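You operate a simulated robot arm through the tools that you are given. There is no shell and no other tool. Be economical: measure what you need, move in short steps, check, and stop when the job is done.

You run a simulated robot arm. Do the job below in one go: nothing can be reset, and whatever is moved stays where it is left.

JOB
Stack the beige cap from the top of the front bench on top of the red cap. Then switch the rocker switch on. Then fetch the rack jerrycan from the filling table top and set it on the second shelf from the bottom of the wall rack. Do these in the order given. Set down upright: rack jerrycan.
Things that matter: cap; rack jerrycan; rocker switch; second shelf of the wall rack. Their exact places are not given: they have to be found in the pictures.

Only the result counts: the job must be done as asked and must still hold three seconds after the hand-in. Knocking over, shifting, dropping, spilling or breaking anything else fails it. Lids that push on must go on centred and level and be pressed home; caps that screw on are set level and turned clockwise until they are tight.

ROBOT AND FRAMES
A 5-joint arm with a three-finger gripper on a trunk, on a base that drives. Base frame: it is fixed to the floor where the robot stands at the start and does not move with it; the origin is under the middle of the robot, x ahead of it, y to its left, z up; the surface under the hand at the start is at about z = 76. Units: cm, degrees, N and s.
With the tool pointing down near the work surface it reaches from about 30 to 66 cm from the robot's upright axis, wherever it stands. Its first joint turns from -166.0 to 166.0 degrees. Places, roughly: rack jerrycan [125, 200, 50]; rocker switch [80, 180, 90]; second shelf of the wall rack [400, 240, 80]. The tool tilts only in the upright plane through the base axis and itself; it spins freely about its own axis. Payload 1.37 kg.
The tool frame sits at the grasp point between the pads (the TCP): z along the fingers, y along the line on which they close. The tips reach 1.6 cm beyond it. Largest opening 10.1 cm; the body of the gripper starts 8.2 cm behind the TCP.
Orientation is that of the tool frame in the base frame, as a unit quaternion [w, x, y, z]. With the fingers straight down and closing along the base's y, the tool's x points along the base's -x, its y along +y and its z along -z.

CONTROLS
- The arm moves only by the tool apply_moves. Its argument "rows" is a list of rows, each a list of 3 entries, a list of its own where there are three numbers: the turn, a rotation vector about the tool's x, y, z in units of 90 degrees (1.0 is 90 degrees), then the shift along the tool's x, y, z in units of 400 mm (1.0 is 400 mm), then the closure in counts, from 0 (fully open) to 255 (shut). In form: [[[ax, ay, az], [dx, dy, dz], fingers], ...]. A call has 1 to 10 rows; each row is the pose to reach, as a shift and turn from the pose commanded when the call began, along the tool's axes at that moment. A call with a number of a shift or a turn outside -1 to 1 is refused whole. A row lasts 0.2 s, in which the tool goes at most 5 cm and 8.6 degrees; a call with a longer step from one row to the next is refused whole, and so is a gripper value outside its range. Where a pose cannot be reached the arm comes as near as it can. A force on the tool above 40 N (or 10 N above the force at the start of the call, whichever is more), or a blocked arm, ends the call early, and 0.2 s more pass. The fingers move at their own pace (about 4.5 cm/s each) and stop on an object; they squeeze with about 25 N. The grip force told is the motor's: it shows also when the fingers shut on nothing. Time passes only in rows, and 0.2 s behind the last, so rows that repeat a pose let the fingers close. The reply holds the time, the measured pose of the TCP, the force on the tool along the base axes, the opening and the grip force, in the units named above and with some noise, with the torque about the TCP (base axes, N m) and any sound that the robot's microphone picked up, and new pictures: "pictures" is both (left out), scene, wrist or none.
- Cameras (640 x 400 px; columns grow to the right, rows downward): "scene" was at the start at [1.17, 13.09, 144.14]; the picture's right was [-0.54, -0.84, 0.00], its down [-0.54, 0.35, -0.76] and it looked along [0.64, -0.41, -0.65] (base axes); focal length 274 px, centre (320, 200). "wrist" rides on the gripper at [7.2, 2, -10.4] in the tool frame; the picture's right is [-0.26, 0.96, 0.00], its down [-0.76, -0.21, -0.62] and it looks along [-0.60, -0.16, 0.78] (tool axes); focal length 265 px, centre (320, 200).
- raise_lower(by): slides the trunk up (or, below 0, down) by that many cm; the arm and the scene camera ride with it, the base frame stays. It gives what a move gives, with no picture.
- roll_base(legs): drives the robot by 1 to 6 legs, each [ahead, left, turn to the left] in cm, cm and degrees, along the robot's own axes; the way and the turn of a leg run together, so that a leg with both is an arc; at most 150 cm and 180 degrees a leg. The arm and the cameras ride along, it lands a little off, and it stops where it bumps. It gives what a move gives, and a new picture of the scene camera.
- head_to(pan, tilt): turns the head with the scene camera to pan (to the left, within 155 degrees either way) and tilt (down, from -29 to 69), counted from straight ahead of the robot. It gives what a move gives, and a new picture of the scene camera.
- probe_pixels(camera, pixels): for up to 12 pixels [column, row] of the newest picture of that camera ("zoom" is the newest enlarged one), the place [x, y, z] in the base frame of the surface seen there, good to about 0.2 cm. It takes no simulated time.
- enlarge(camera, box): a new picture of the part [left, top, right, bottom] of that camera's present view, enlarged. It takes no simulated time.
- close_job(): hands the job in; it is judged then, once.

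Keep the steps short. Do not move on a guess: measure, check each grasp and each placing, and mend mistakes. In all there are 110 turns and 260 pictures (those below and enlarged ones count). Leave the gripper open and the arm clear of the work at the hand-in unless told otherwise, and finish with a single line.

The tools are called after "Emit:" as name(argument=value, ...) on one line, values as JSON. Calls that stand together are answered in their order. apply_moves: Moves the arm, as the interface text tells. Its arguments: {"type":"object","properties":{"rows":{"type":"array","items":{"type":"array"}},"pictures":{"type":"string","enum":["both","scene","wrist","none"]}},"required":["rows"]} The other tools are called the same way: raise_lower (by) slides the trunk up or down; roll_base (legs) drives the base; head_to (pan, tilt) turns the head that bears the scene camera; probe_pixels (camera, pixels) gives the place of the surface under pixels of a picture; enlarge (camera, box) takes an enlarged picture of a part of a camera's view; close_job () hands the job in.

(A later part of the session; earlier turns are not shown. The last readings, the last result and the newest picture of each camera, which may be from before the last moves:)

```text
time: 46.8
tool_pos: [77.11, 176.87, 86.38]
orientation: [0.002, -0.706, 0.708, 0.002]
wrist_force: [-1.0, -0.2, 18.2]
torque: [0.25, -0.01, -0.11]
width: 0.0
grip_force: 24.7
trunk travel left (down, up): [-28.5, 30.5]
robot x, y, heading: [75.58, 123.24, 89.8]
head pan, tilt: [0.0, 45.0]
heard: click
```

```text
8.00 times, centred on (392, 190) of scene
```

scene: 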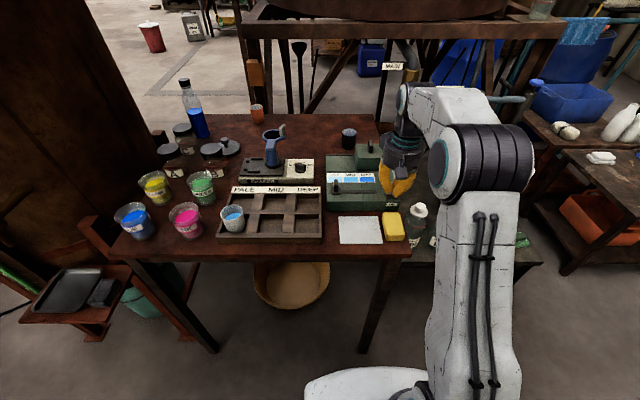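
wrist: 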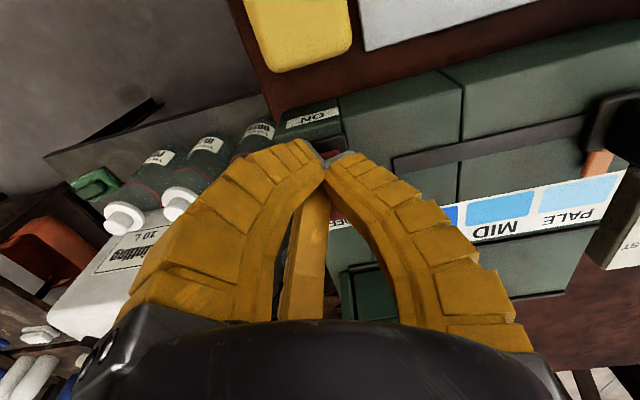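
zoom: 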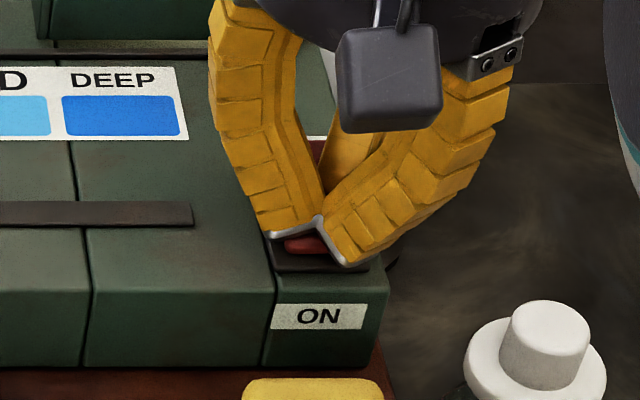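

Row 3 was too long; I'll repeat with smaller steps.

Emit:
apply_moves(rows=[[[0, 0, 0], [0, 0, -0.05], 255], [[0, 0, 0], [0, 0, -0.15], 255], [[0, 0, 0], [0, 0, -0.25], 255], [[0, 0, 0], [0.05, -0.05, -0.34], 255], [[0, 0, 0], [0.1, -0.15, -0.35], 255], [[0, 0, 0], [0.15, -0.25, -0.35], 255]], pictures="none")

Emit:
enlarge(camera="scene", box=[360, 165, 424, 215])

```text
time: 48.2
tool_pos: [87.08, 170.7, 100.37]
orientation: [-0.001, -0.706, 0.708, -0.001]
wrist_force: [-0.4, 0.0, -0.2]
torque: [0.01, 0.03, 0.0]
width: 0.01
grip_force: 25.4
trunk travel left (down, up): [-28.5, 30.5]
robot x, y, heading: [75.98, 122.79, 89.7]
head pan, tilt: [0.0, 45.0]
```

```text
8.00 times, centred on (392, 190) of scene
```

zoom: 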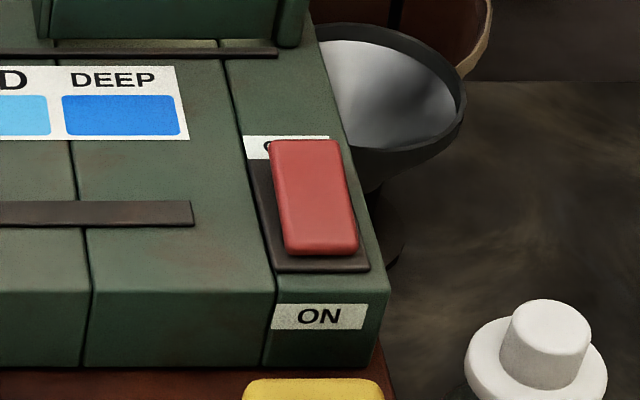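

The rocker is now ON. Next, the jerrycan: I'll turn the head toward it and enlarge.

Emit:
head_to(pan=-35, tilt=45)

Emit:
enlarge(camera="scene", box=[160, 60, 400, 260])

```text
time: 49.2
tool_pos: [87.01, 170.95, 100.38]
orientation: [0.0, -0.706, 0.708, 0.0]
wrist_force: [-0.4, -0.4, 0.2]
torque: [0.03, -0.01, -0.01]
width: 0.0
grip_force: 24.9
trunk travel left (down, up): [-28.5, 30.5]
robot x, y, heading: [75.5, 123.27, 90.0]
head pan, tilt: [-35.0, 45.0]
```

scene: 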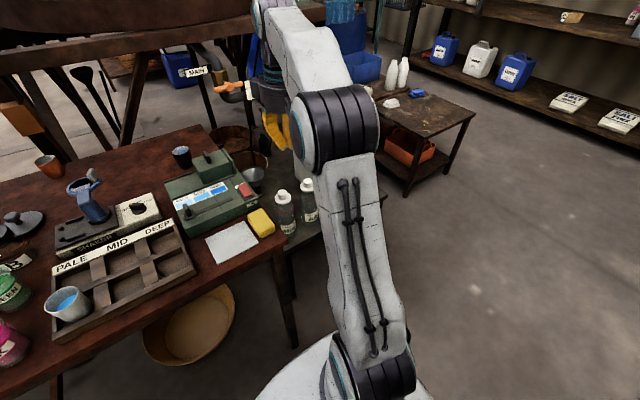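

```text
2.00 times, centred on (280, 160) of scene
```

zoom: 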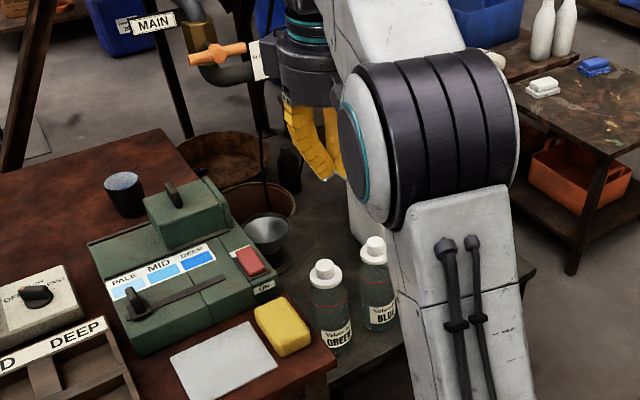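

The arm hides it. I'll retract the hand, then drive right 45 cm so as to face the jerrycan.

Emit:
apply_moves(rows=[[[0, 0, 0], [0.1, -0.05, 0], 0], [[0, 0, 0], [0.2, -0.1, 0], 0], [[0, 0, 0], [0.3, -0.15, 0], 0], [[0, 0, 0], [0.4, -0.2, 0], 0], [[0, 0, 0], [0.5, -0.25, 0], 0]], pictures="none")

Emit:
roll_base(legs=[[0, -42, 0]])

Emit:
head_to(pan=5, tilt=45)

```text
time: 50.4
tool_pos: [97.04, 150.88, 100.27]
orientation: [0.0, -0.707, 0.707, 0.0]
wrist_force: [-0.1, -0.6, -0.7]
torque: [-0.03, 0.03, 0.0]
width: 10.04
grip_force: 0.0
trunk travel left (down, up): [-28.5, 30.5]
robot x, y, heading: [75.6, 123.27, 89.7]
head pan, tilt: [-35.0, 45.0]
```

```text
time: 53.0
tool_pos: [138.98, 150.8, 100.32]
orientation: [0.0, -0.707, 0.707, 0.0]
wrist_force: [0.1, 0.2, -0.3]
torque: [-0.01, -0.03, 0.01]
width: 10.08
grip_force: 0.0
trunk travel left (down, up): [-28.5, 30.5]
robot x, y, heading: [117.86, 122.93, 89.8]
head pan, tilt: [-35.0, 45.0]
```

scene: 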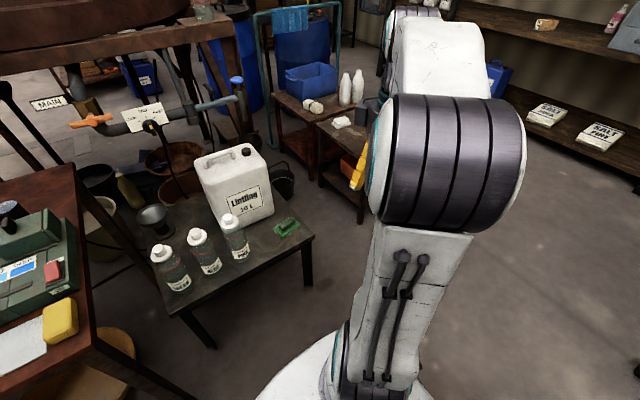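

```text
time: 54.0
tool_pos: [138.85, 150.72, 100.31]
orientation: [-0.001, -0.706, 0.708, 0.0]
wrist_force: [0.6, 0.1, -0.3]
torque: [-0.04, -0.03, 0.0]
width: 10.06
grip_force: 0.0
trunk travel left (down, up): [-28.5, 30.5]
robot x, y, heading: [117.35, 122.43, 89.8]
head pan, tilt: [5.0, 45.0]
```

scene: 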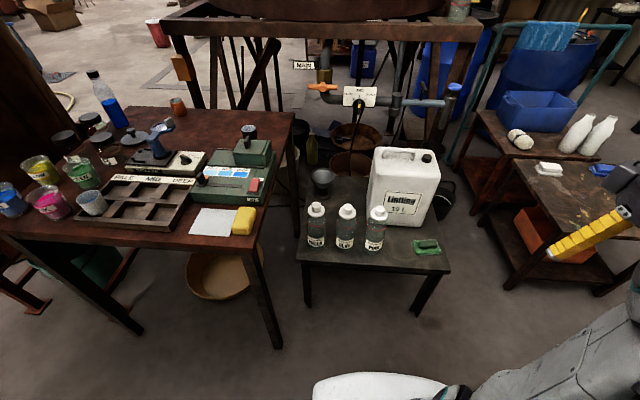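

Emit:
enlarge(camera="scene", box=[350, 130, 460, 235])

Emit:
probe_pixels(camera="scene", pixels=[[376, 150], [440, 155], [405, 160], [427, 158], [405, 150], [366, 200], [425, 215], [400, 260], [447, 265], [300, 258], [347, 212], [378, 212]])

```text
3.81 times, centred on (405, 182) of scene
```

zoom: 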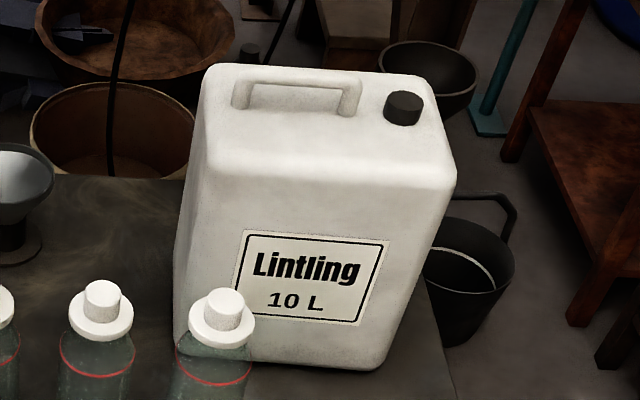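

```text
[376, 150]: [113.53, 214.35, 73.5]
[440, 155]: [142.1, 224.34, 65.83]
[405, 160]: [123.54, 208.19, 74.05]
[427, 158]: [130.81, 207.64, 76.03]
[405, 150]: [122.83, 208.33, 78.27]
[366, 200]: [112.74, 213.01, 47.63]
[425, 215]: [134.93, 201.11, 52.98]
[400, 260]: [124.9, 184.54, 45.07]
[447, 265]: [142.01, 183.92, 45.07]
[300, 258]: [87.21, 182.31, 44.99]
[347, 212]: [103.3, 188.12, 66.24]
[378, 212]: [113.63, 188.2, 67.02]
```

The can has a bail handle on top. I'll probe the bar, its posts, the can's corners and the shoulder.

Emit:
probe_pixels(camera="zoom", pixels=[[245, 80], [300, 81], [355, 84], [300, 76], [300, 86], [245, 98], [350, 105], [300, 102], [300, 120], [403, 95], [215, 165], [450, 185]])

Emit:
probe_pixels(camera="zoom", pixels=[[180, 330], [375, 365], [205, 75], [420, 85], [240, 250], [380, 250], [300, 66], [225, 120], [385, 110], [300, 145]])

```text
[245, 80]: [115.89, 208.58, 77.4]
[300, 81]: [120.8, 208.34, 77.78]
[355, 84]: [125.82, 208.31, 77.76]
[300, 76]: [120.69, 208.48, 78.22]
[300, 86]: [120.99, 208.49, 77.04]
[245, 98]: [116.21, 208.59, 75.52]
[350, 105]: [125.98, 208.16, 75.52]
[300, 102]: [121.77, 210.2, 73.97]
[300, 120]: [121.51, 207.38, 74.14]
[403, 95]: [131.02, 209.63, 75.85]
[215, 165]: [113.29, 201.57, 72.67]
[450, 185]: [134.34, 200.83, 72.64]
```

```text
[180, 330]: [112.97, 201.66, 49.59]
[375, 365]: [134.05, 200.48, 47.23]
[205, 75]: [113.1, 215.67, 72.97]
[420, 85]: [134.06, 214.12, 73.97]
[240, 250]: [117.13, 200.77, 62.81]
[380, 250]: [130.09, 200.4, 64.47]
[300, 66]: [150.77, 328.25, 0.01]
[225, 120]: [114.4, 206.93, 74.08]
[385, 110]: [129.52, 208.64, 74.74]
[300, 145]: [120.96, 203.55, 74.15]
```

Can: x 113–135, y 200.5–216, z 45–74; bar along x from 116 to 126 at y≈209, top z 78.3. Before choosing the grasp I'll look at the rack to see the shelf spacing.

Emit:
head_to(pan=-70, tilt=10)

```text
time: 55.5
tool_pos: [138.9, 150.79, 100.32]
orientation: [0.0, -0.706, 0.708, 0.0]
wrist_force: [-0.3, 0.4, 0.0]
torque: [0.0, 0.03, -0.04]
width: 10.07
grip_force: 0.2
trunk travel left (down, up): [-28.5, 30.5]
robot x, y, heading: [117.86, 123.07, 90.0]
head pan, tilt: [-70.0, 10.0]
```

scene: 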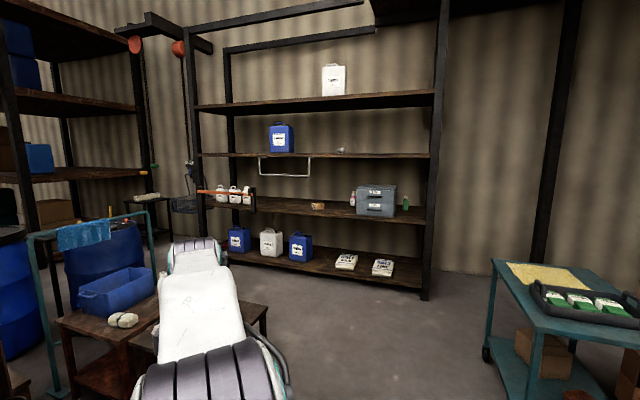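

Emit:
enlarge(camera="scene", box=[180, 80, 450, 300])

Emit:
probe_pixels(camera="scene", pixels=[[275, 206], [335, 212], [420, 214], [335, 156], [285, 154], [285, 176], [260, 165], [310, 165], [318, 206], [372, 200], [255, 200], [340, 105]])

Emit:
probe_pixels(camera="scene", pixels=[[285, 200], [335, 204], [300, 206], [345, 206], [430, 214], [330, 273], [270, 243], [300, 190], [330, 190], [410, 290], [245, 196], [200, 190]])

```text
1.82 times, centred on (315, 190) of scene
```

zoom: 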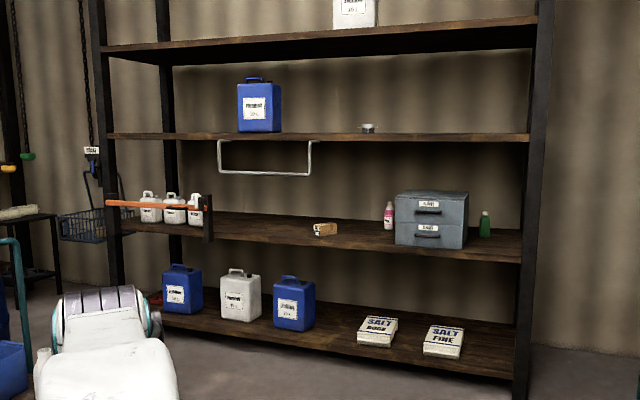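

```text
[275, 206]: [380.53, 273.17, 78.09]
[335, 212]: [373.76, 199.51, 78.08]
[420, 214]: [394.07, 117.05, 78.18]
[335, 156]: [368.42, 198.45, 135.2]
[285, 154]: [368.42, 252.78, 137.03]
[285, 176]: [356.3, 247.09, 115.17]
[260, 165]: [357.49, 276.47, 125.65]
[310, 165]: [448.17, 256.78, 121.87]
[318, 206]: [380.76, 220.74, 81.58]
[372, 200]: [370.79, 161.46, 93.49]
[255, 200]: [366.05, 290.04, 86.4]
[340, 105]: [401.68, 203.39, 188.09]
```

```text
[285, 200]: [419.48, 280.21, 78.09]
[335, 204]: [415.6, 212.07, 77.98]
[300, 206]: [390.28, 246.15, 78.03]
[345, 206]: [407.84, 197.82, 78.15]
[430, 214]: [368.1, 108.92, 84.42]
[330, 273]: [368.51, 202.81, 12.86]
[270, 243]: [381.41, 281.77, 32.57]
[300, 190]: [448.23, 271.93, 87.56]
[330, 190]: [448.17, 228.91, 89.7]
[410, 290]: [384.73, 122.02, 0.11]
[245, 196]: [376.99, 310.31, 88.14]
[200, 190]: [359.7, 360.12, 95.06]
```

Second shelf: surface z≈78.1, front edge x≈368, third shelf's front at z≈135. A free span lies near y≈200, between the pink bottle and the small box. I'll grasp the bar with the tool tilted about 45° so the wrist stays out of the upper shelf. Now I drive right 6 and ahead 26 to stand before the can.

Emit:
roll_base(legs=[[0, -6, 0], [26, 0, 0]])

Emit:
head_to(pan=5, tilt=45)

```text
time: 58.0
tool_pos: [145.02, 176.88, 100.27]
orientation: [0.0, -0.706, 0.708, 0.0]
wrist_force: [0.3, 0.2, 0.0]
torque: [0.02, -0.01, 0.0]
width: 10.03
grip_force: 0.0
trunk travel left (down, up): [-28.5, 30.5]
robot x, y, heading: [123.59, 148.93, 89.7]
head pan, tilt: [-70.0, 10.0]
```

scene: 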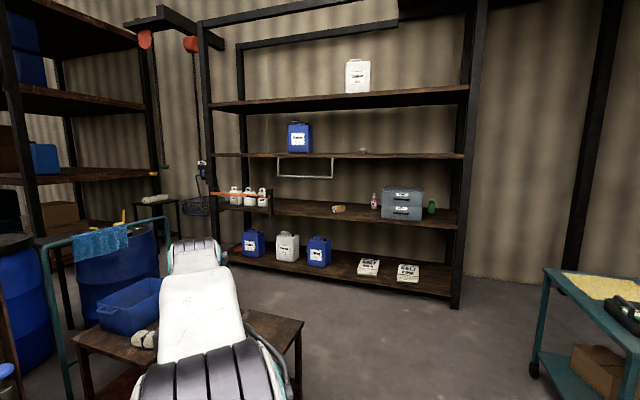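

```text
time: 59.4
tool_pos: [145.03, 176.78, 100.26]
orientation: [0.0, -0.706, 0.708, 0.0]
wrist_force: [-0.4, -0.6, -0.4]
torque: [0.0, -0.02, 0.01]
width: 10.09
grip_force: 0.1
trunk travel left (down, up): [-28.5, 30.5]
robot x, y, heading: [123.7, 149.01, 89.9]
head pan, tilt: [5.0, 45.0]
```

scene: 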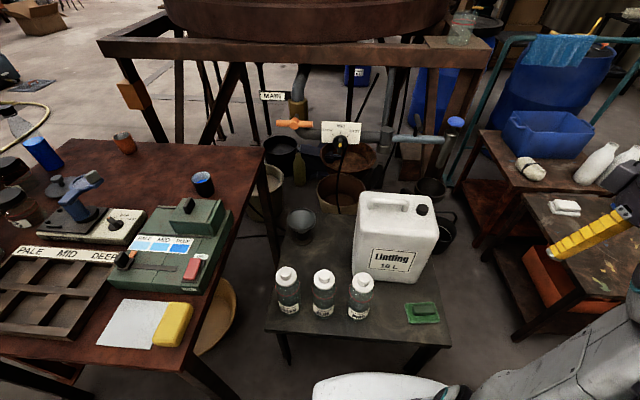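

Emit:
enlarge(camera="scene", box=[340, 100, 480, 220])

Emit:
probe_pixels(camera="scene", pixels=[[380, 132], [345, 130], [417, 138], [455, 125], [385, 50], [450, 45], [341, 150], [340, 190]])

```text
3.33 times, centred on (410, 160) of scene
```

zoom: 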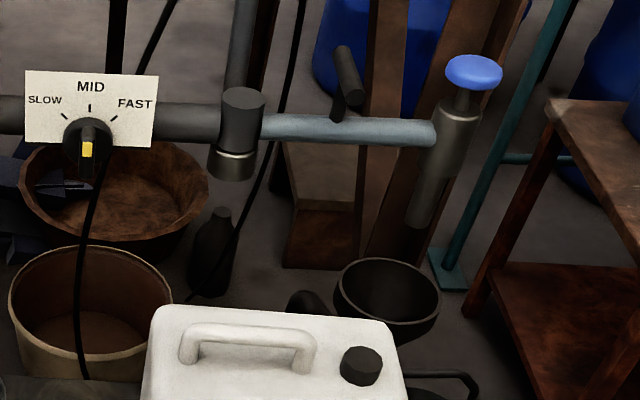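

```text
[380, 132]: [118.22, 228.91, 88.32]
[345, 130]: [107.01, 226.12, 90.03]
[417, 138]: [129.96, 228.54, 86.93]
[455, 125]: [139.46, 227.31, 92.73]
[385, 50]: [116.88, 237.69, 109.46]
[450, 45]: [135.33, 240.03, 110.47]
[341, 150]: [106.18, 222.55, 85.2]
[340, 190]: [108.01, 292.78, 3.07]
```

Emit:
probe_pixels(camera="zoom", pixels=[[195, 328], [250, 328], [305, 334], [270, 325], [270, 332], [270, 340], [280, 346], [360, 360], [190, 355], [303, 365], [345, 55], [270, 352]])

```text
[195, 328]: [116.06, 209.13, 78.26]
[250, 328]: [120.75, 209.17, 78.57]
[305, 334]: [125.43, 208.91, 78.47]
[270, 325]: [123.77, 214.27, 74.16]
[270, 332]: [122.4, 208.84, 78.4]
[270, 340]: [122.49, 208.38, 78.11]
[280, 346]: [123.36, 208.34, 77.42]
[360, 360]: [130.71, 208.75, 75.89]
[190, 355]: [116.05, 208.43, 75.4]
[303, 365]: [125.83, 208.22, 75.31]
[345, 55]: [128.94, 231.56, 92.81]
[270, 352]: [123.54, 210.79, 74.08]
```

The bar's centre at x≈123.4 is about (y 209.05, z 77.8), bar about 1.5 thick, and it stands 9 cm clear of the pipe behind. I'll move the hand to a stage at (123.4,195,100) while spinning it 85° about its axis.

Emit:
apply_moves(rows=[[[0, 0, 0.095], [-0.0455, 0.054, 0], 80], [[0, 0, 0.19], [-0.091, 0.108, 0], 160], [[0, 0, 0.285], [-0.1365, 0.162, 0], 160], [[0, 0, 0.38], [-0.182, 0.216, 0], 160], [[0, 0, 0.475], [-0.2275, 0.27, 0], 160], [[0, 0, 0.57], [-0.273, 0.324, 0], 160], [[0, 0, 0.665], [-0.3185, 0.378, 0], 160], [[0, 0, 0.76], [-0.364, 0.432, 0], 160], [[0, 0, 0.855], [-0.4095, 0.486, 0], 160], [[0, 0, 0.95], [-0.455, 0.54, 0], 160]], pictures="none")

```text
time: 61.6
tool_pos: [123.37, 195.06, 100.33]
orientation: [0.0, -0.037, 0.999, 0.0]
wrist_force: [-0.4, 0.3, -0.1]
torque: [0.0, 0.04, -0.01]
width: 4.23
grip_force: 3.2
trunk travel left (down, up): [-28.5, 30.5]
robot x, y, heading: [123.92, 149.05, 89.9]
head pan, tilt: [5.0, 45.0]
```

Emit:
apply_moves(rows=[[[0, 0, 0.047], [0, 0, 0], 160]], pictures="none")

Emit:
apply_moves(rows=[[[-0.0833, 0, 0], [0, 0.014, 0.03], 160], [[-0.1667, 0, 0], [0, 0.028, 0.06], 160], [[-0.25, 0, 0], [0, 0.042, 0.09], 160], [[-0.3333, 0, 0], [0, 0.056, 0.12], 160], [[-0.4167, 0, 0], [0, 0.07, 0.15], 160], [[-0.5, 0, 0], [0, 0.085, 0.2], 160], [[-0.5, 0, 0], [0, 0.085, 0.2], 160]])

```text
time: 62.0
tool_pos: [123.36, 195.02, 100.51]
orientation: [0.0, 0.0, 1.0, 0.0]
wrist_force: [-0.6, 0.0, -0.2]
torque: [0.01, 0.0, 0.02]
width: 4.19
grip_force: 3.7
trunk travel left (down, up): [-28.5, 30.5]
robot x, y, heading: [123.43, 148.96, 89.6]
head pan, tilt: [5.0, 45.0]
```

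```text
time: 63.6
tool_pos: [123.5, 198.48, 92.4]
orientation: [0.0, -0.002, 0.923, 0.384]
wrist_force: [-0.5, 0.1, -0.9]
torque: [0.02, -0.01, 0.0]
width: 4.2
grip_force: 3.0
trunk travel left (down, up): [-28.5, 30.5]
robot x, y, heading: [123.62, 148.7, 89.7]
head pan, tilt: [5.0, 45.0]
```

scene: 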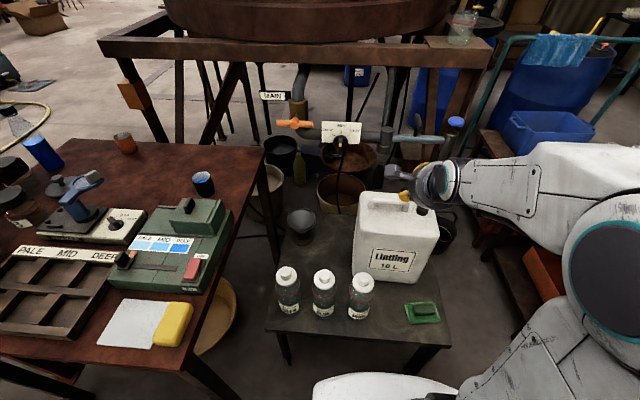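
wrist: 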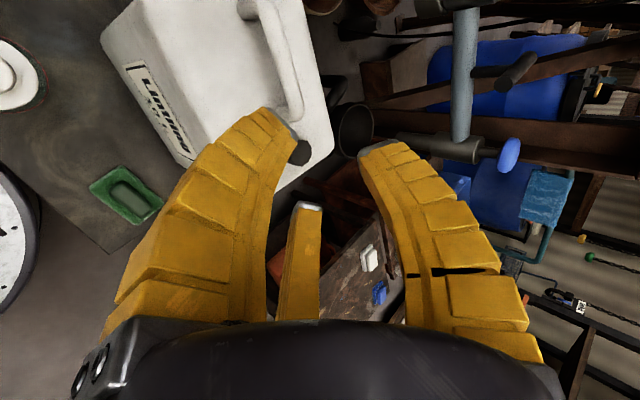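

Tilt 45° reached. Bar offset in tool axes: −2.9 along y, +17.8 along z. I'll line up, then advance 13 cm and check.

Emit:
apply_moves(rows=[[[0, 0, 0], [0, -0.0715, 0.03], 160], [[0, 0, 0], [0, -0.0715, 0.13], 160], [[0, 0, 0], [0, -0.0715, 0.23], 160], [[0, 0, 0], [0, -0.0715, 0.32], 160], [[0, 0, 0], [0, -0.0715, 0.32], 160]])

Emit:
enlarge(camera="scene", box=[350, 150, 450, 230])

```text
time: 64.8
tool_pos: [123.52, 205.53, 81.18]
orientation: [-0.001, -0.001, 0.924, 0.383]
wrist_force: [-0.3, 0.7, -0.4]
torque: [-0.01, 0.02, -0.02]
width: 4.2
grip_force: 2.8
trunk travel left (down, up): [-28.5, 30.5]
robot x, y, heading: [124.15, 148.97, 89.6]
head pan, tilt: [5.0, 45.0]
```

scene: 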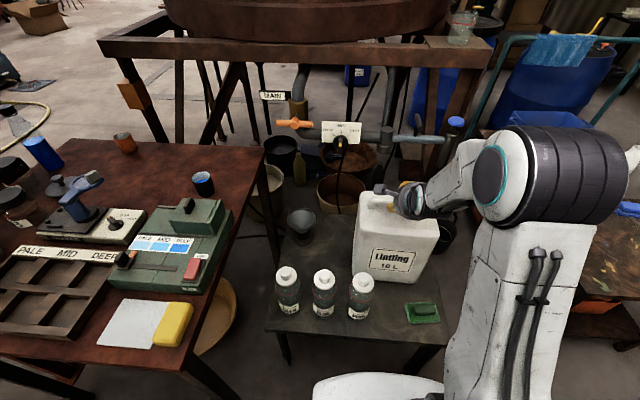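
wrist: 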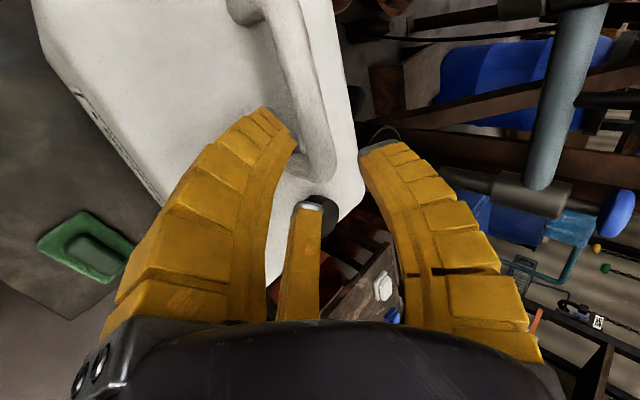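

```text
5.00 times, centred on (400, 190) of scene
```

zoom: 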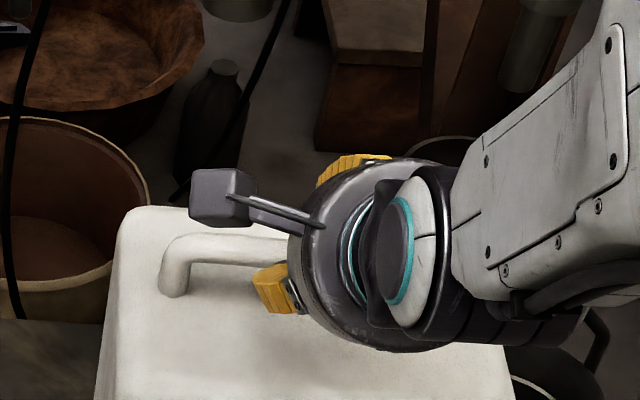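

Remaining advance is 4.9 cm along the fingers, bar well between them. I'll narrow the opening to about 3.3 cm (so the lower finger clears the can top) and advance in small steps.

Emit:
apply_moves(rows=[[[0, 0, 0], [0, 0.002, 0.0], 185], [[0, 0, 0], [0, 0.002, 0.04], 185], [[0, 0, 0], [0, 0.002, 0.08], 185], [[0, 0, 0], [0, 0.002, 0.1], 185], [[0, 0, 0], [0, 0.002, 0.118], 185], [[0, 0, 0], [0, 0.002, 0.118], 185]])

Emit:
enlarge(camera="wrist", box=[230, 60, 410, 230])

```text
time: 66.2
tool_pos: [123.48, 208.94, 77.96]
orientation: [0.0, 0.0, 0.924, 0.383]
wrist_force: [0.2, -0.7, -0.5]
torque: [0.02, 0.0, 0.02]
width: 3.25
grip_force: 3.8
trunk travel left (down, up): [-28.5, 30.5]
robot x, y, heading: [123.94, 148.77, 89.8]
head pan, tilt: [5.0, 45.0]
```

scene: 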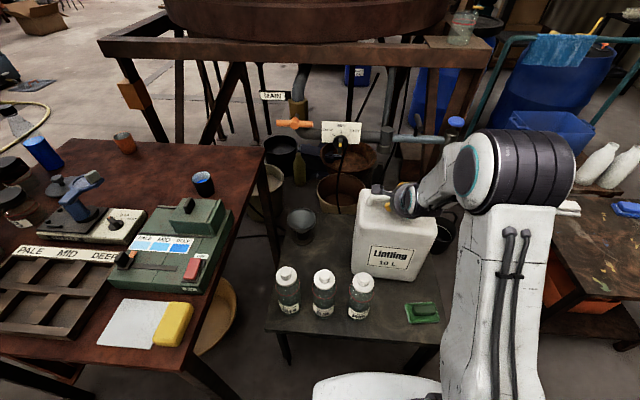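
wrist: 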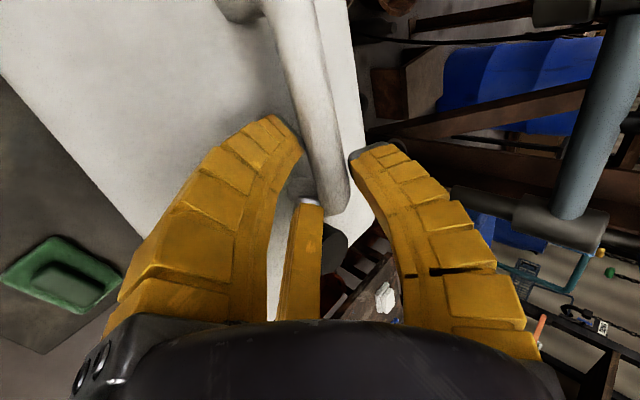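

```text
2.35 times, centred on (320, 145) of wrist
```

zoom: 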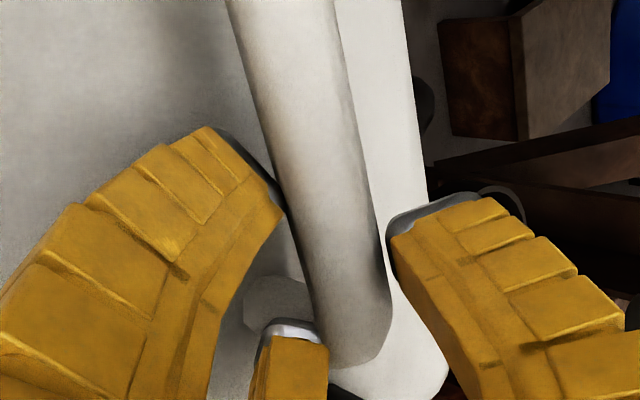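

The bar lies between the fingers, no contact force. Closing.

Emit:
apply_moves(rows=[[[0, 0, 0], [0, 0, 0], 255], [[0, 0, 0], [0, 0, 0], 255], [[0, 0, 0], [0, 0, 0], 255], [[0, 0, 0], [0, 0, 0], 255]], pictures="wrist")

```text
time: 67.2
tool_pos: [123.49, 208.97, 78.17]
orientation: [0.0, 0.0, 0.923, 0.385]
wrist_force: [3.4, -0.6, 8.5]
torque: [0.11, 0.29, -0.16]
width: 1.52
grip_force: 25.2
trunk travel left (down, up): [-28.5, 30.5]
robot x, y, heading: [123.41, 148.54, 89.9]
head pan, tilt: [5.0, 45.0]
```

wrist: 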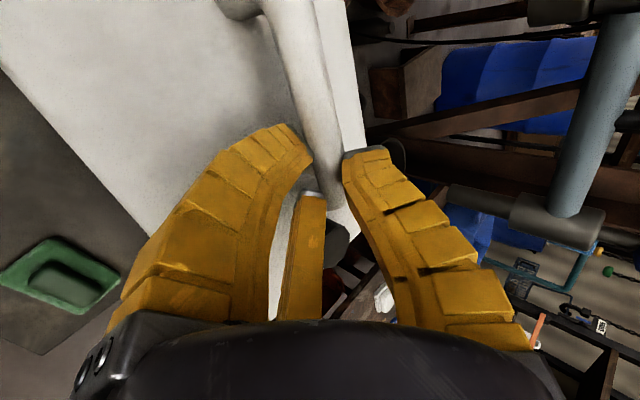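

Bar gripped (width 1.52, 25 N). A small lift of 2 cm with the trunk to test the weight.

Emit:
raise_lower(by=2)

Emit:
enlarge(camera="scene", box=[320, 160, 460, 310])

```text
time: 67.9
tool_pos: [123.47, 208.93, 79.91]
orientation: [-0.001, -0.002, 0.925, 0.381]
wrist_force: [-1.0, -0.5, 0.3]
torque: [-0.02, 0.03, 0.01]
width: 0.01
grip_force: 25.4
trunk travel left (down, up): [-30.5, 28.5]
robot x, y, heading: [123.66, 148.78, 89.9]
head pan, tilt: [5.0, 45.0]
```

```text
2.67 times, centred on (390, 235) of scene
```

zoom: 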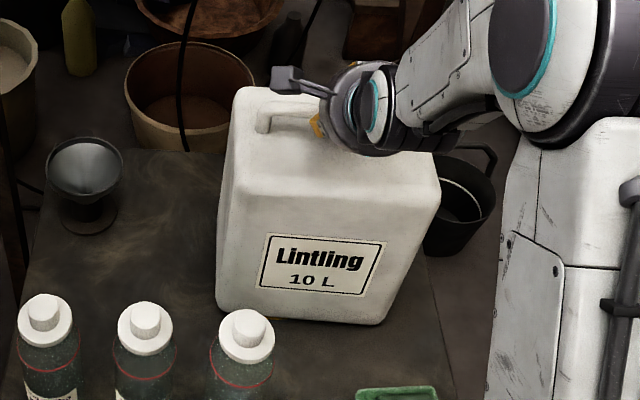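

The bar slipped out (width 0). I'll open to a small gap, back out, and see where the bar is now.

Emit:
apply_moves(rows=[[[0, 0, 0], [0, 0, -0.08], 255], [[0, 0, 0], [0, 0, -0.2], 255], [[0, 0, 0], [0, 0, -0.3], 200], [[0, 0, 0], [0, 0, -0.3], 185]])

Emit:
enlarge(camera="scene", box=[340, 170, 450, 290])

```text
time: 68.9
tool_pos: [123.49, 200.23, 88.69]
orientation: [0.0, -0.001, 0.924, 0.383]
wrist_force: [-0.4, 0.3, 0.1]
torque: [0.0, -0.01, 0.01]
width: 3.26
grip_force: 3.8
trunk travel left (down, up): [-30.5, 28.5]
robot x, y, heading: [124.04, 149.11, 89.9]
head pan, tilt: [5.0, 45.0]
```

scene: 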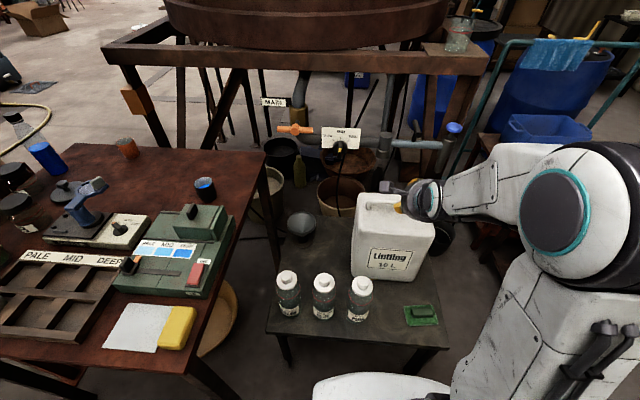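
wrist: 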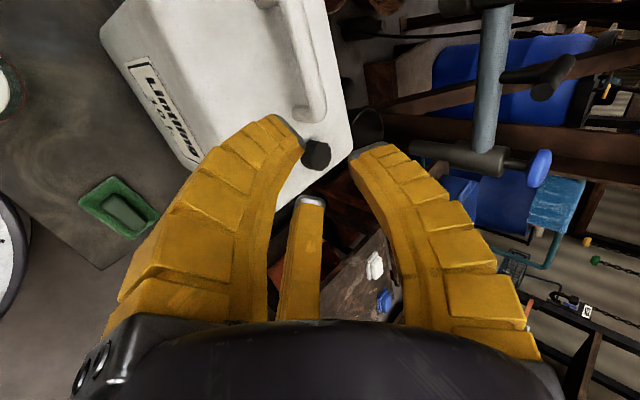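

```text
3.33 times, centred on (395, 230) of scene
```

zoom: 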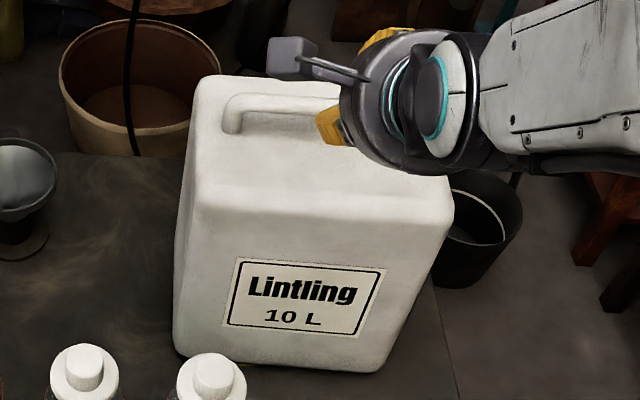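

Emit:
probe_pixels(camera="wrist", pixels=[[283, 10], [293, 40], [303, 75], [311, 105], [297, 57], [288, 57], [308, 57], [317, 152], [318, 40], [240, 60]])

Emit:
probe_pixels(camera="zoom", pixels=[[235, 98], [270, 98], [300, 98], [300, 103], [270, 105], [205, 200], [448, 215], [375, 365], [180, 345], [270, 110]])

```text
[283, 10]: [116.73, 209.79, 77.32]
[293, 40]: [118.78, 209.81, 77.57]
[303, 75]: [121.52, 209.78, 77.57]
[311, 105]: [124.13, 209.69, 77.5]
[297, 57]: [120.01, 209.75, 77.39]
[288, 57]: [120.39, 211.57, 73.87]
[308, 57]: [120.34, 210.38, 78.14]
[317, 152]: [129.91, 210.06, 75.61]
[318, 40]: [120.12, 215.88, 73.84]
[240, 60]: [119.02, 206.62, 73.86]
```

```text
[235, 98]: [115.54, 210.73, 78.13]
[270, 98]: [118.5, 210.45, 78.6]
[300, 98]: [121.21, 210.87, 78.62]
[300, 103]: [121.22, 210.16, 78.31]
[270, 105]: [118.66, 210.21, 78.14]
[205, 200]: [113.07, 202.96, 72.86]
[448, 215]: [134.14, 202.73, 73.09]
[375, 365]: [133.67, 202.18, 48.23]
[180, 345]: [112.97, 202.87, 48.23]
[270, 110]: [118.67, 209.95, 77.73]
```

The can stayed upright, shifted about 1.7 cm back; bar centre is now about y 210.6, z 77.85. At 45° the bar could slide out along the pads. I'll use a flatter hand (70°), so the lower finger carries the bar, and grip deeper. First to the pre-grasp pose.

Emit:
apply_moves(rows=[[[-0.07, 0, 0], [0, 0, 0], 185], [[-0.14, 0, 0], [0, -0.04, 0.02], 185], [[-0.21, 0, 0], [0.002, -0.08, 0.04], 185], [[-0.278, 0, 0], [0.005, -0.12, 0.06], 185], [[-0.278, 0, 0], [0.005, -0.15, 0.0725], 185], [[-0.278, 0, 0], [0.005, -0.15, 0.0725], 185]])

Emit:
enlarge(camera="scene", box=[340, 160, 460, 290])

```text
time: 70.3
tool_pos: [123.5, 201.78, 82.46]
orientation: [-0.002, -0.001, 0.819, 0.573]
wrist_force: [0.2, 0.4, 0.0]
torque: [0.01, 0.0, -0.01]
width: 3.29
grip_force: 3.4
out of reach, approached as far as the arm can: row 3, 4, 5, 6
trunk travel left (down, up): [-30.5, 28.5]
robot x, y, heading: [123.76, 148.7, 89.8]
head pan, tilt: [5.0, 45.0]
```

scene: 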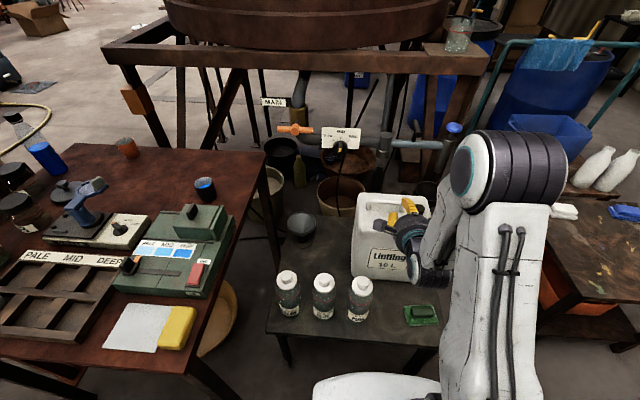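
wrist: 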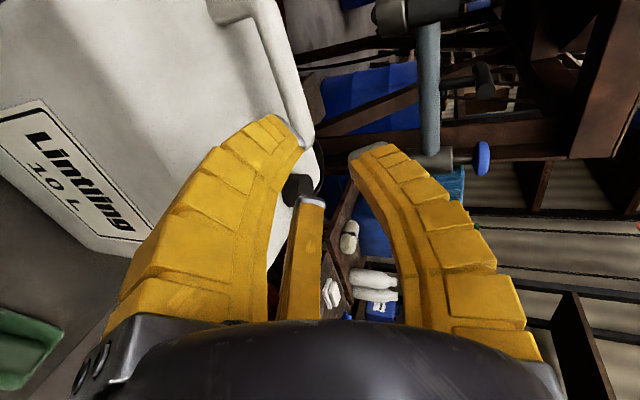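

```text
3.08 times, centred on (400, 225) of scene
```

zoom: 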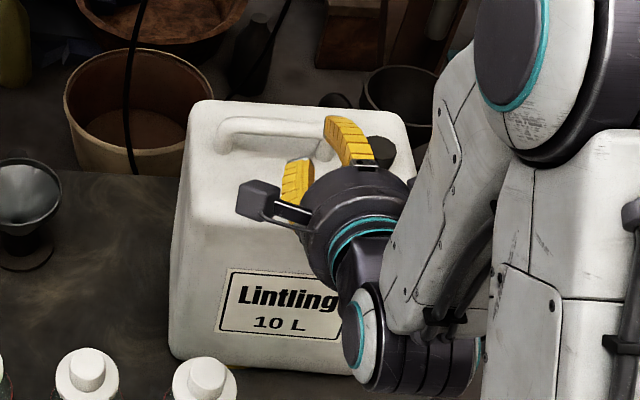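

The tilt of 70° is reached (TCP 201.8, 82.5). Goal TCP is (123.4, 211.2, 77.65): −1.3 along tool y and +10.5 along tool z. I advance 8 cm first and check.

Emit:
apply_moves(rows=[[[0, 0, 0], [0, -0.033, 0.0], 185], [[0, 0, 0], [0, -0.033, 0.08], 185], [[0, 0, 0], [0, -0.033, 0.14], 185], [[0, 0, 0], [0, -0.033, 0.19], 185], [[0, 0, 0], [0, -0.033, 0.19], 185]])

Emit:
enlarge(camera="wrist", box=[230, 60, 410, 230])

```text
time: 71.5
tool_pos: [123.5, 208.73, 78.63]
orientation: [-0.002, -0.001, 0.819, 0.574]
wrist_force: [0.0, -1.2, 0.8]
torque: [0.0, 0.0, -0.03]
width: 3.28
grip_force: 3.4
out of reach, approached as far as the arm can: row 1
trunk travel left (down, up): [-30.5, 28.5]
robot x, y, heading: [123.28, 148.9, 89.7]
head pan, tilt: [5.0, 45.0]
```

scene: 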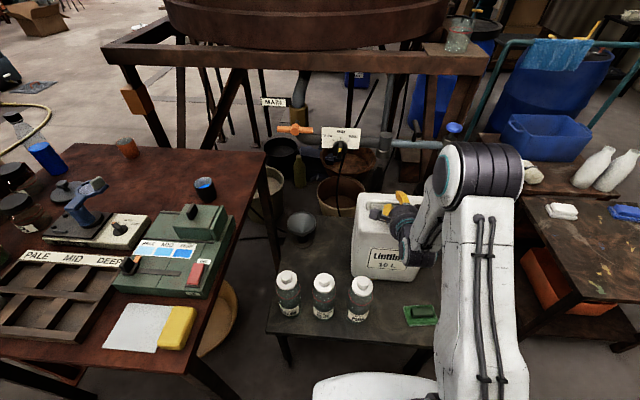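
wrist: 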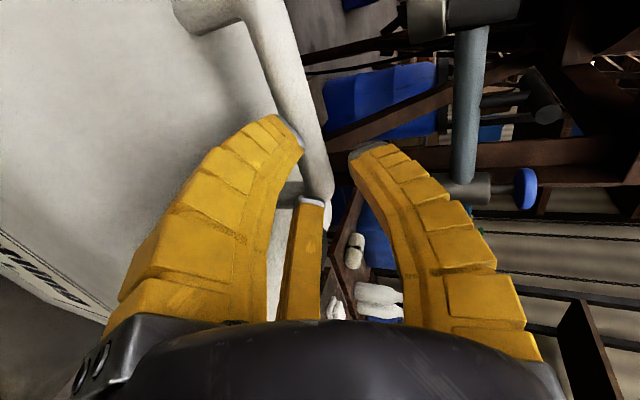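

```text
2.35 times, centred on (320, 145) of wrist
```

zoom: 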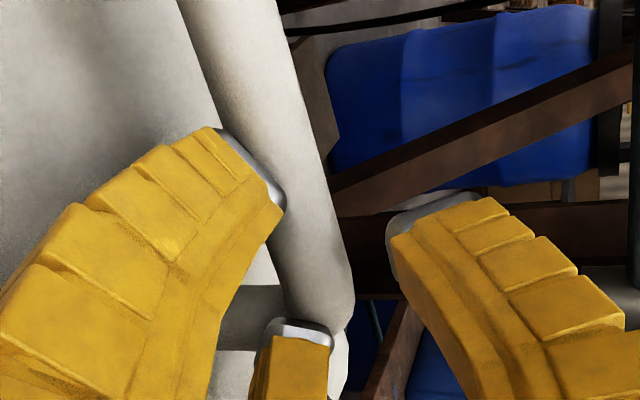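

In the wrist view the bar is centred on the TCP's pixel. I'll advance the last 2.6 cm.

Emit:
apply_moves(rows=[[[0, 0, 0], [0, -0.002, 0.025], 185], [[0, 0, 0], [0, -0.002, 0.05], 185], [[0, 0, 0], [0, -0.002, 0.066], 185], [[0, 0, 0], [0, -0.002, 0.066], 185]], pictures="wrist")

Emit:
enlarge(camera="wrist", box=[230, 60, 410, 230])

```text
time: 72.5
tool_pos: [123.52, 211.1, 77.68]
orientation: [-0.002, -0.001, 0.819, 0.574]
wrist_force: [0.8, -0.9, -1.1]
torque: [-0.02, -0.05, 0.01]
width: 3.31
grip_force: 4.0
trunk travel left (down, up): [-30.5, 28.5]
robot x, y, heading: [123.34, 148.98, 89.8]
head pan, tilt: [5.0, 45.0]
```

wrist: 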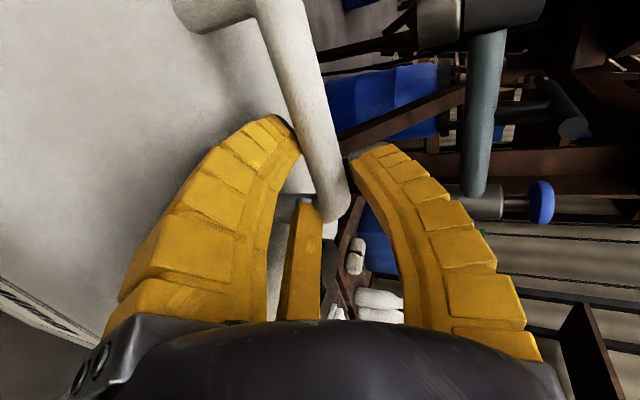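

```text
2.35 times, centred on (320, 145) of wrist
```

zoom: 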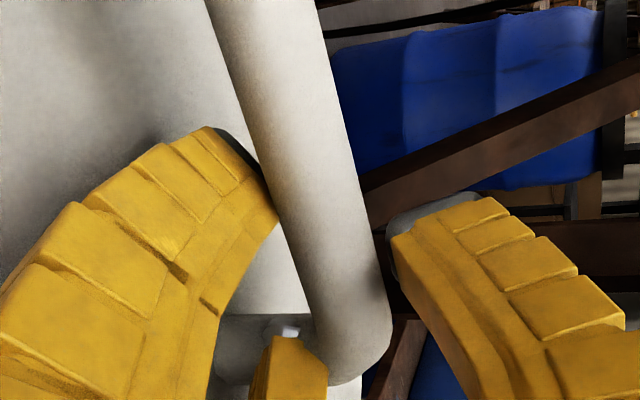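

No contact, bar well inside. Closing now.

Emit:
apply_moves(rows=[[[0, 0, 0], [0, 0, 0], 255], [[0, 0, 0], [0, 0, 0], 255], [[0, 0, 0], [0, 0, 0], 255], [[0, 0, 0], [0, 0, 0], 255]], pictures="none")

Emit:
apply_moves(rows=[[[0, 0, 0], [0.0, 0.005, -0.002], 255], [[0, 0, 0], [0, 0.0117, -0.004], 255], [[0, 0, 0], [0, 0.0117, -0.004], 255], [[0, 0, 0], [0, 0.0117, -0.004], 255]], pictures="wrist")

```text
time: 73.5
tool_pos: [123.44, 211.14, 77.66]
orientation: [-0.002, -0.001, 0.819, 0.573]
wrist_force: [-0.3, -0.1, -0.8]
torque: [0.08, 0.14, 0.01]
width: 2.4
grip_force: 24.8
trunk travel left (down, up): [-30.5, 28.5]
robot x, y, heading: [123.51, 148.6, 89.9]
head pan, tilt: [5.0, 45.0]
```

```text
time: 74.5
tool_pos: [123.43, 211.17, 78.13]
orientation: [-0.002, -0.002, 0.819, 0.574]
wrist_force: [-0.6, 0.3, -4.3]
torque: [0.05, 0.01, -0.05]
width: 2.17
grip_force: 25.3
trunk travel left (down, up): [-30.5, 28.5]
robot x, y, heading: [123.29, 148.75, 89.9]
head pan, tilt: [5.0, 45.0]
```

wrist: 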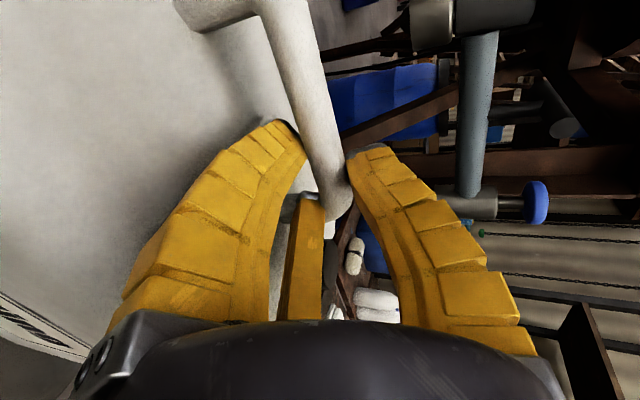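

Grip 2.2 cm wide and the tool now carries about 4 N. I'll lift another 1.5 cm in small steps.

Emit:
apply_moves(rows=[[[0, 0, 0], [0, 0.009, -0.0035], 255], [[0, 0, 0], [0, 0.018, -0.007], 255], [[0, 0, 0], [0, 0.027, -0.0105], 255], [[0, 0, 0], [0, 0.036, -0.014], 255], [[0, 0, 0], [0, 0.036, -0.014], 255], [[0, 0, 0], [0, 0.036, -0.014], 255]], pictures="wrist")

Emit:
enlarge(camera="scene", box=[320, 170, 460, 310])

```text
time: 75.9
tool_pos: [123.5, 211.24, 79.72]
orientation: [-0.002, 0.0, 0.819, 0.574]
wrist_force: [0.0, 0.8, -4.1]
torque: [0.04, 0.04, 0.01]
width: 2.13
grip_force: 25.3
trunk travel left (down, up): [-30.5, 28.5]
robot x, y, heading: [123.79, 149.02, 90.0]
head pan, tilt: [5.0, 45.0]
```

wrist: 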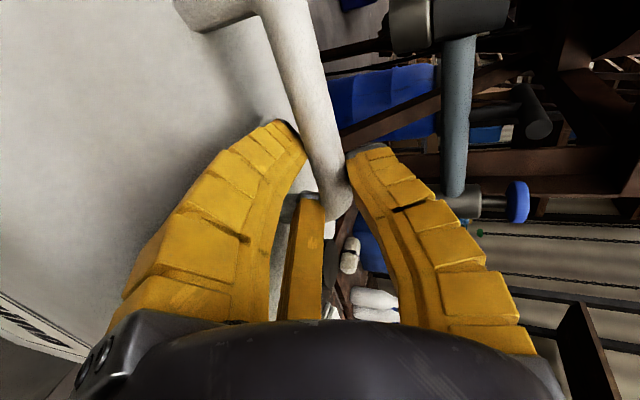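

```text
2.86 times, centred on (390, 240) of scene
```

zoom: 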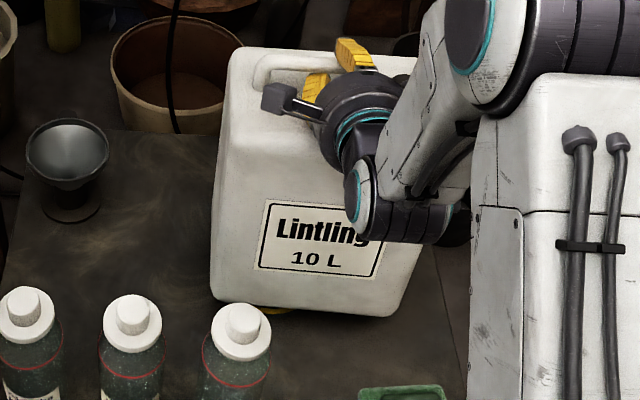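

Lifted; weight about 4 N. I'll check that it hangs upright, and what the yellow bit below it (zoom (275,310)) is.

Emit:
probe_pixels(camera="zoom", pixels=[[240, 150], [235, 280], [380, 300], [300, 290], [300, 180], [275, 310], [300, 335], [230, 60], [250, 120]])

```text
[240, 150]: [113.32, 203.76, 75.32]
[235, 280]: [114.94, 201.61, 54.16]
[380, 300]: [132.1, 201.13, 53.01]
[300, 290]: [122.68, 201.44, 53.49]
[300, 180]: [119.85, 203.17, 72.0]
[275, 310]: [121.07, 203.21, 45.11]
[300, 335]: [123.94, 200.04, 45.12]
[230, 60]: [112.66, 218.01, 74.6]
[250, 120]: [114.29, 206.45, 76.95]
```

The bottom is swung about 5° toward the robot; I'll correct that by tilting the hand 5° more, then raise with the trunk.

Emit:
apply_moves(rows=[[[-0.028, 0, 0], [0, 0.01, -0.01], 255], [[-0.056, 0, 0], [0, 0.02, -0.02], 255], [[-0.056, 0, 0], [0, 0.02, -0.02], 255]], pictures="none")

Emit:
raise_lower(by=8)

Emit:
raise_lower(by=18)

Emit:
head_to(pan=0, tilt=50)

```text
time: 76.7
tool_pos: [123.54, 210.71, 80.77]
orientation: [-0.002, -0.001, 0.793, 0.61]
wrist_force: [0.1, 0.6, -3.6]
torque: [-0.02, 0.04, 0.01]
width: 2.09
grip_force: 25.0
trunk travel left (down, up): [-30.5, 28.5]
robot x, y, heading: [123.54, 148.87, 89.7]
head pan, tilt: [5.0, 45.0]
```

```text
time: 77.9
tool_pos: [123.57, 210.7, 88.71]
orientation: [-0.001, -0.001, 0.794, 0.608]
wrist_force: [-0.7, -1.2, -5.0]
torque: [0.0, 0.01, 0.02]
width: 2.02
grip_force: 25.1
trunk travel left (down, up): [-38.5, 20.5]
robot x, y, heading: [123.64, 148.6, 89.8]
head pan, tilt: [5.0, 45.0]
```

```text
time: 79.9
tool_pos: [123.52, 210.63, 106.56]
orientation: [-0.002, -0.001, 0.793, 0.609]
wrist_force: [-0.9, 0.1, -3.9]
torque: [-0.01, -0.01, 0.02]
width: 1.96
grip_force: 24.8
trunk travel left (down, up): [-56.5, 2.5]
robot x, y, heading: [123.83, 148.8, 89.8]
head pan, tilt: [5.0, 45.0]
```

```text
time: 80.5
tool_pos: [123.45, 210.62, 106.73]
orientation: [-0.001, -0.001, 0.793, 0.609]
wrist_force: [0.7, 0.1, -3.0]
torque: [-0.01, 0.0, -0.03]
width: 1.98
grip_force: 24.8
trunk travel left (down, up): [-56.5, 2.5]
robot x, y, heading: [123.9, 148.79, 89.9]
head pan, tilt: [0.0, 50.0]
```

scene: 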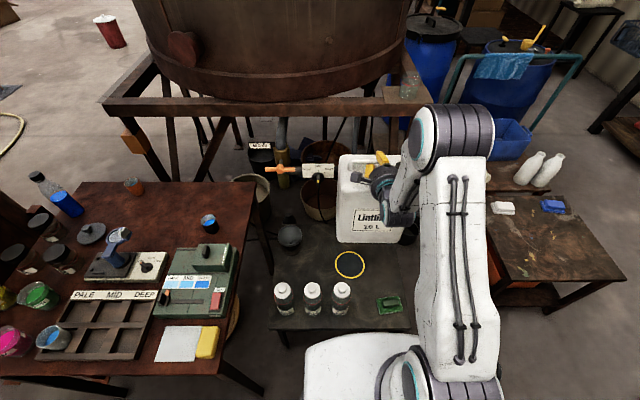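

Emit:
enlarge(camera="scene", box=[320, 130, 450, 260])

Emit:
apply_moves(rows=[[[0, 0, 0], [0, 0, 0], 255]], pictures="wrist")

```text
3.08 times, centred on (385, 195) of scene
```

zoom: 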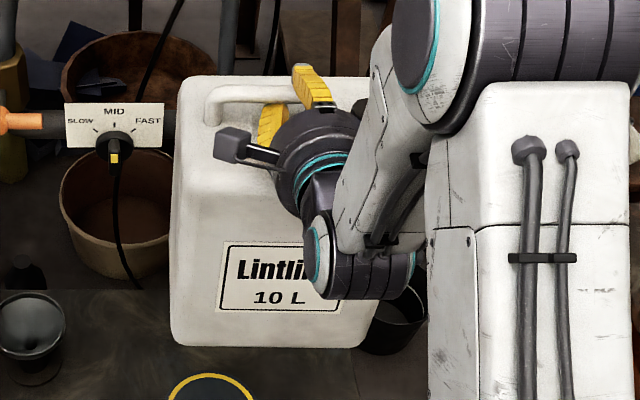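

```text
time: 80.9
tool_pos: [123.47, 210.66, 106.77]
orientation: [-0.002, -0.001, 0.794, 0.608]
wrist_force: [0.2, 0.5, -3.7]
torque: [-0.01, 0.03, 0.05]
width: 1.98
grip_force: 24.7
trunk travel left (down, up): [-56.5, 2.5]
robot x, y, heading: [123.89, 148.7, 89.6]
head pan, tilt: [0.0, 50.0]
```

wrist: 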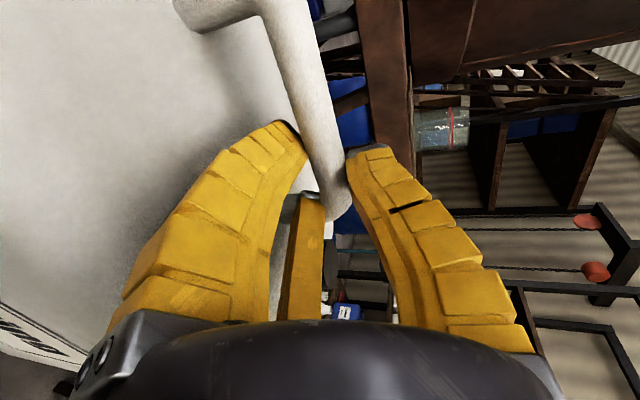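

Emit:
probe_pixels(camera="zoom", pixels=[[230, 200], [230, 330], [190, 330], [280, 330], [355, 340], [200, 160], [205, 90], [280, 345]])

```text
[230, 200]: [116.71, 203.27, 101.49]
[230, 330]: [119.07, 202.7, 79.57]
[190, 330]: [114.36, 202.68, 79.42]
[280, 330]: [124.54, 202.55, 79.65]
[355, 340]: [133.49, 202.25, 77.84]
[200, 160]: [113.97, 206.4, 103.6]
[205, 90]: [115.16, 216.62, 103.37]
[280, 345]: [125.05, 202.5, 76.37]
```

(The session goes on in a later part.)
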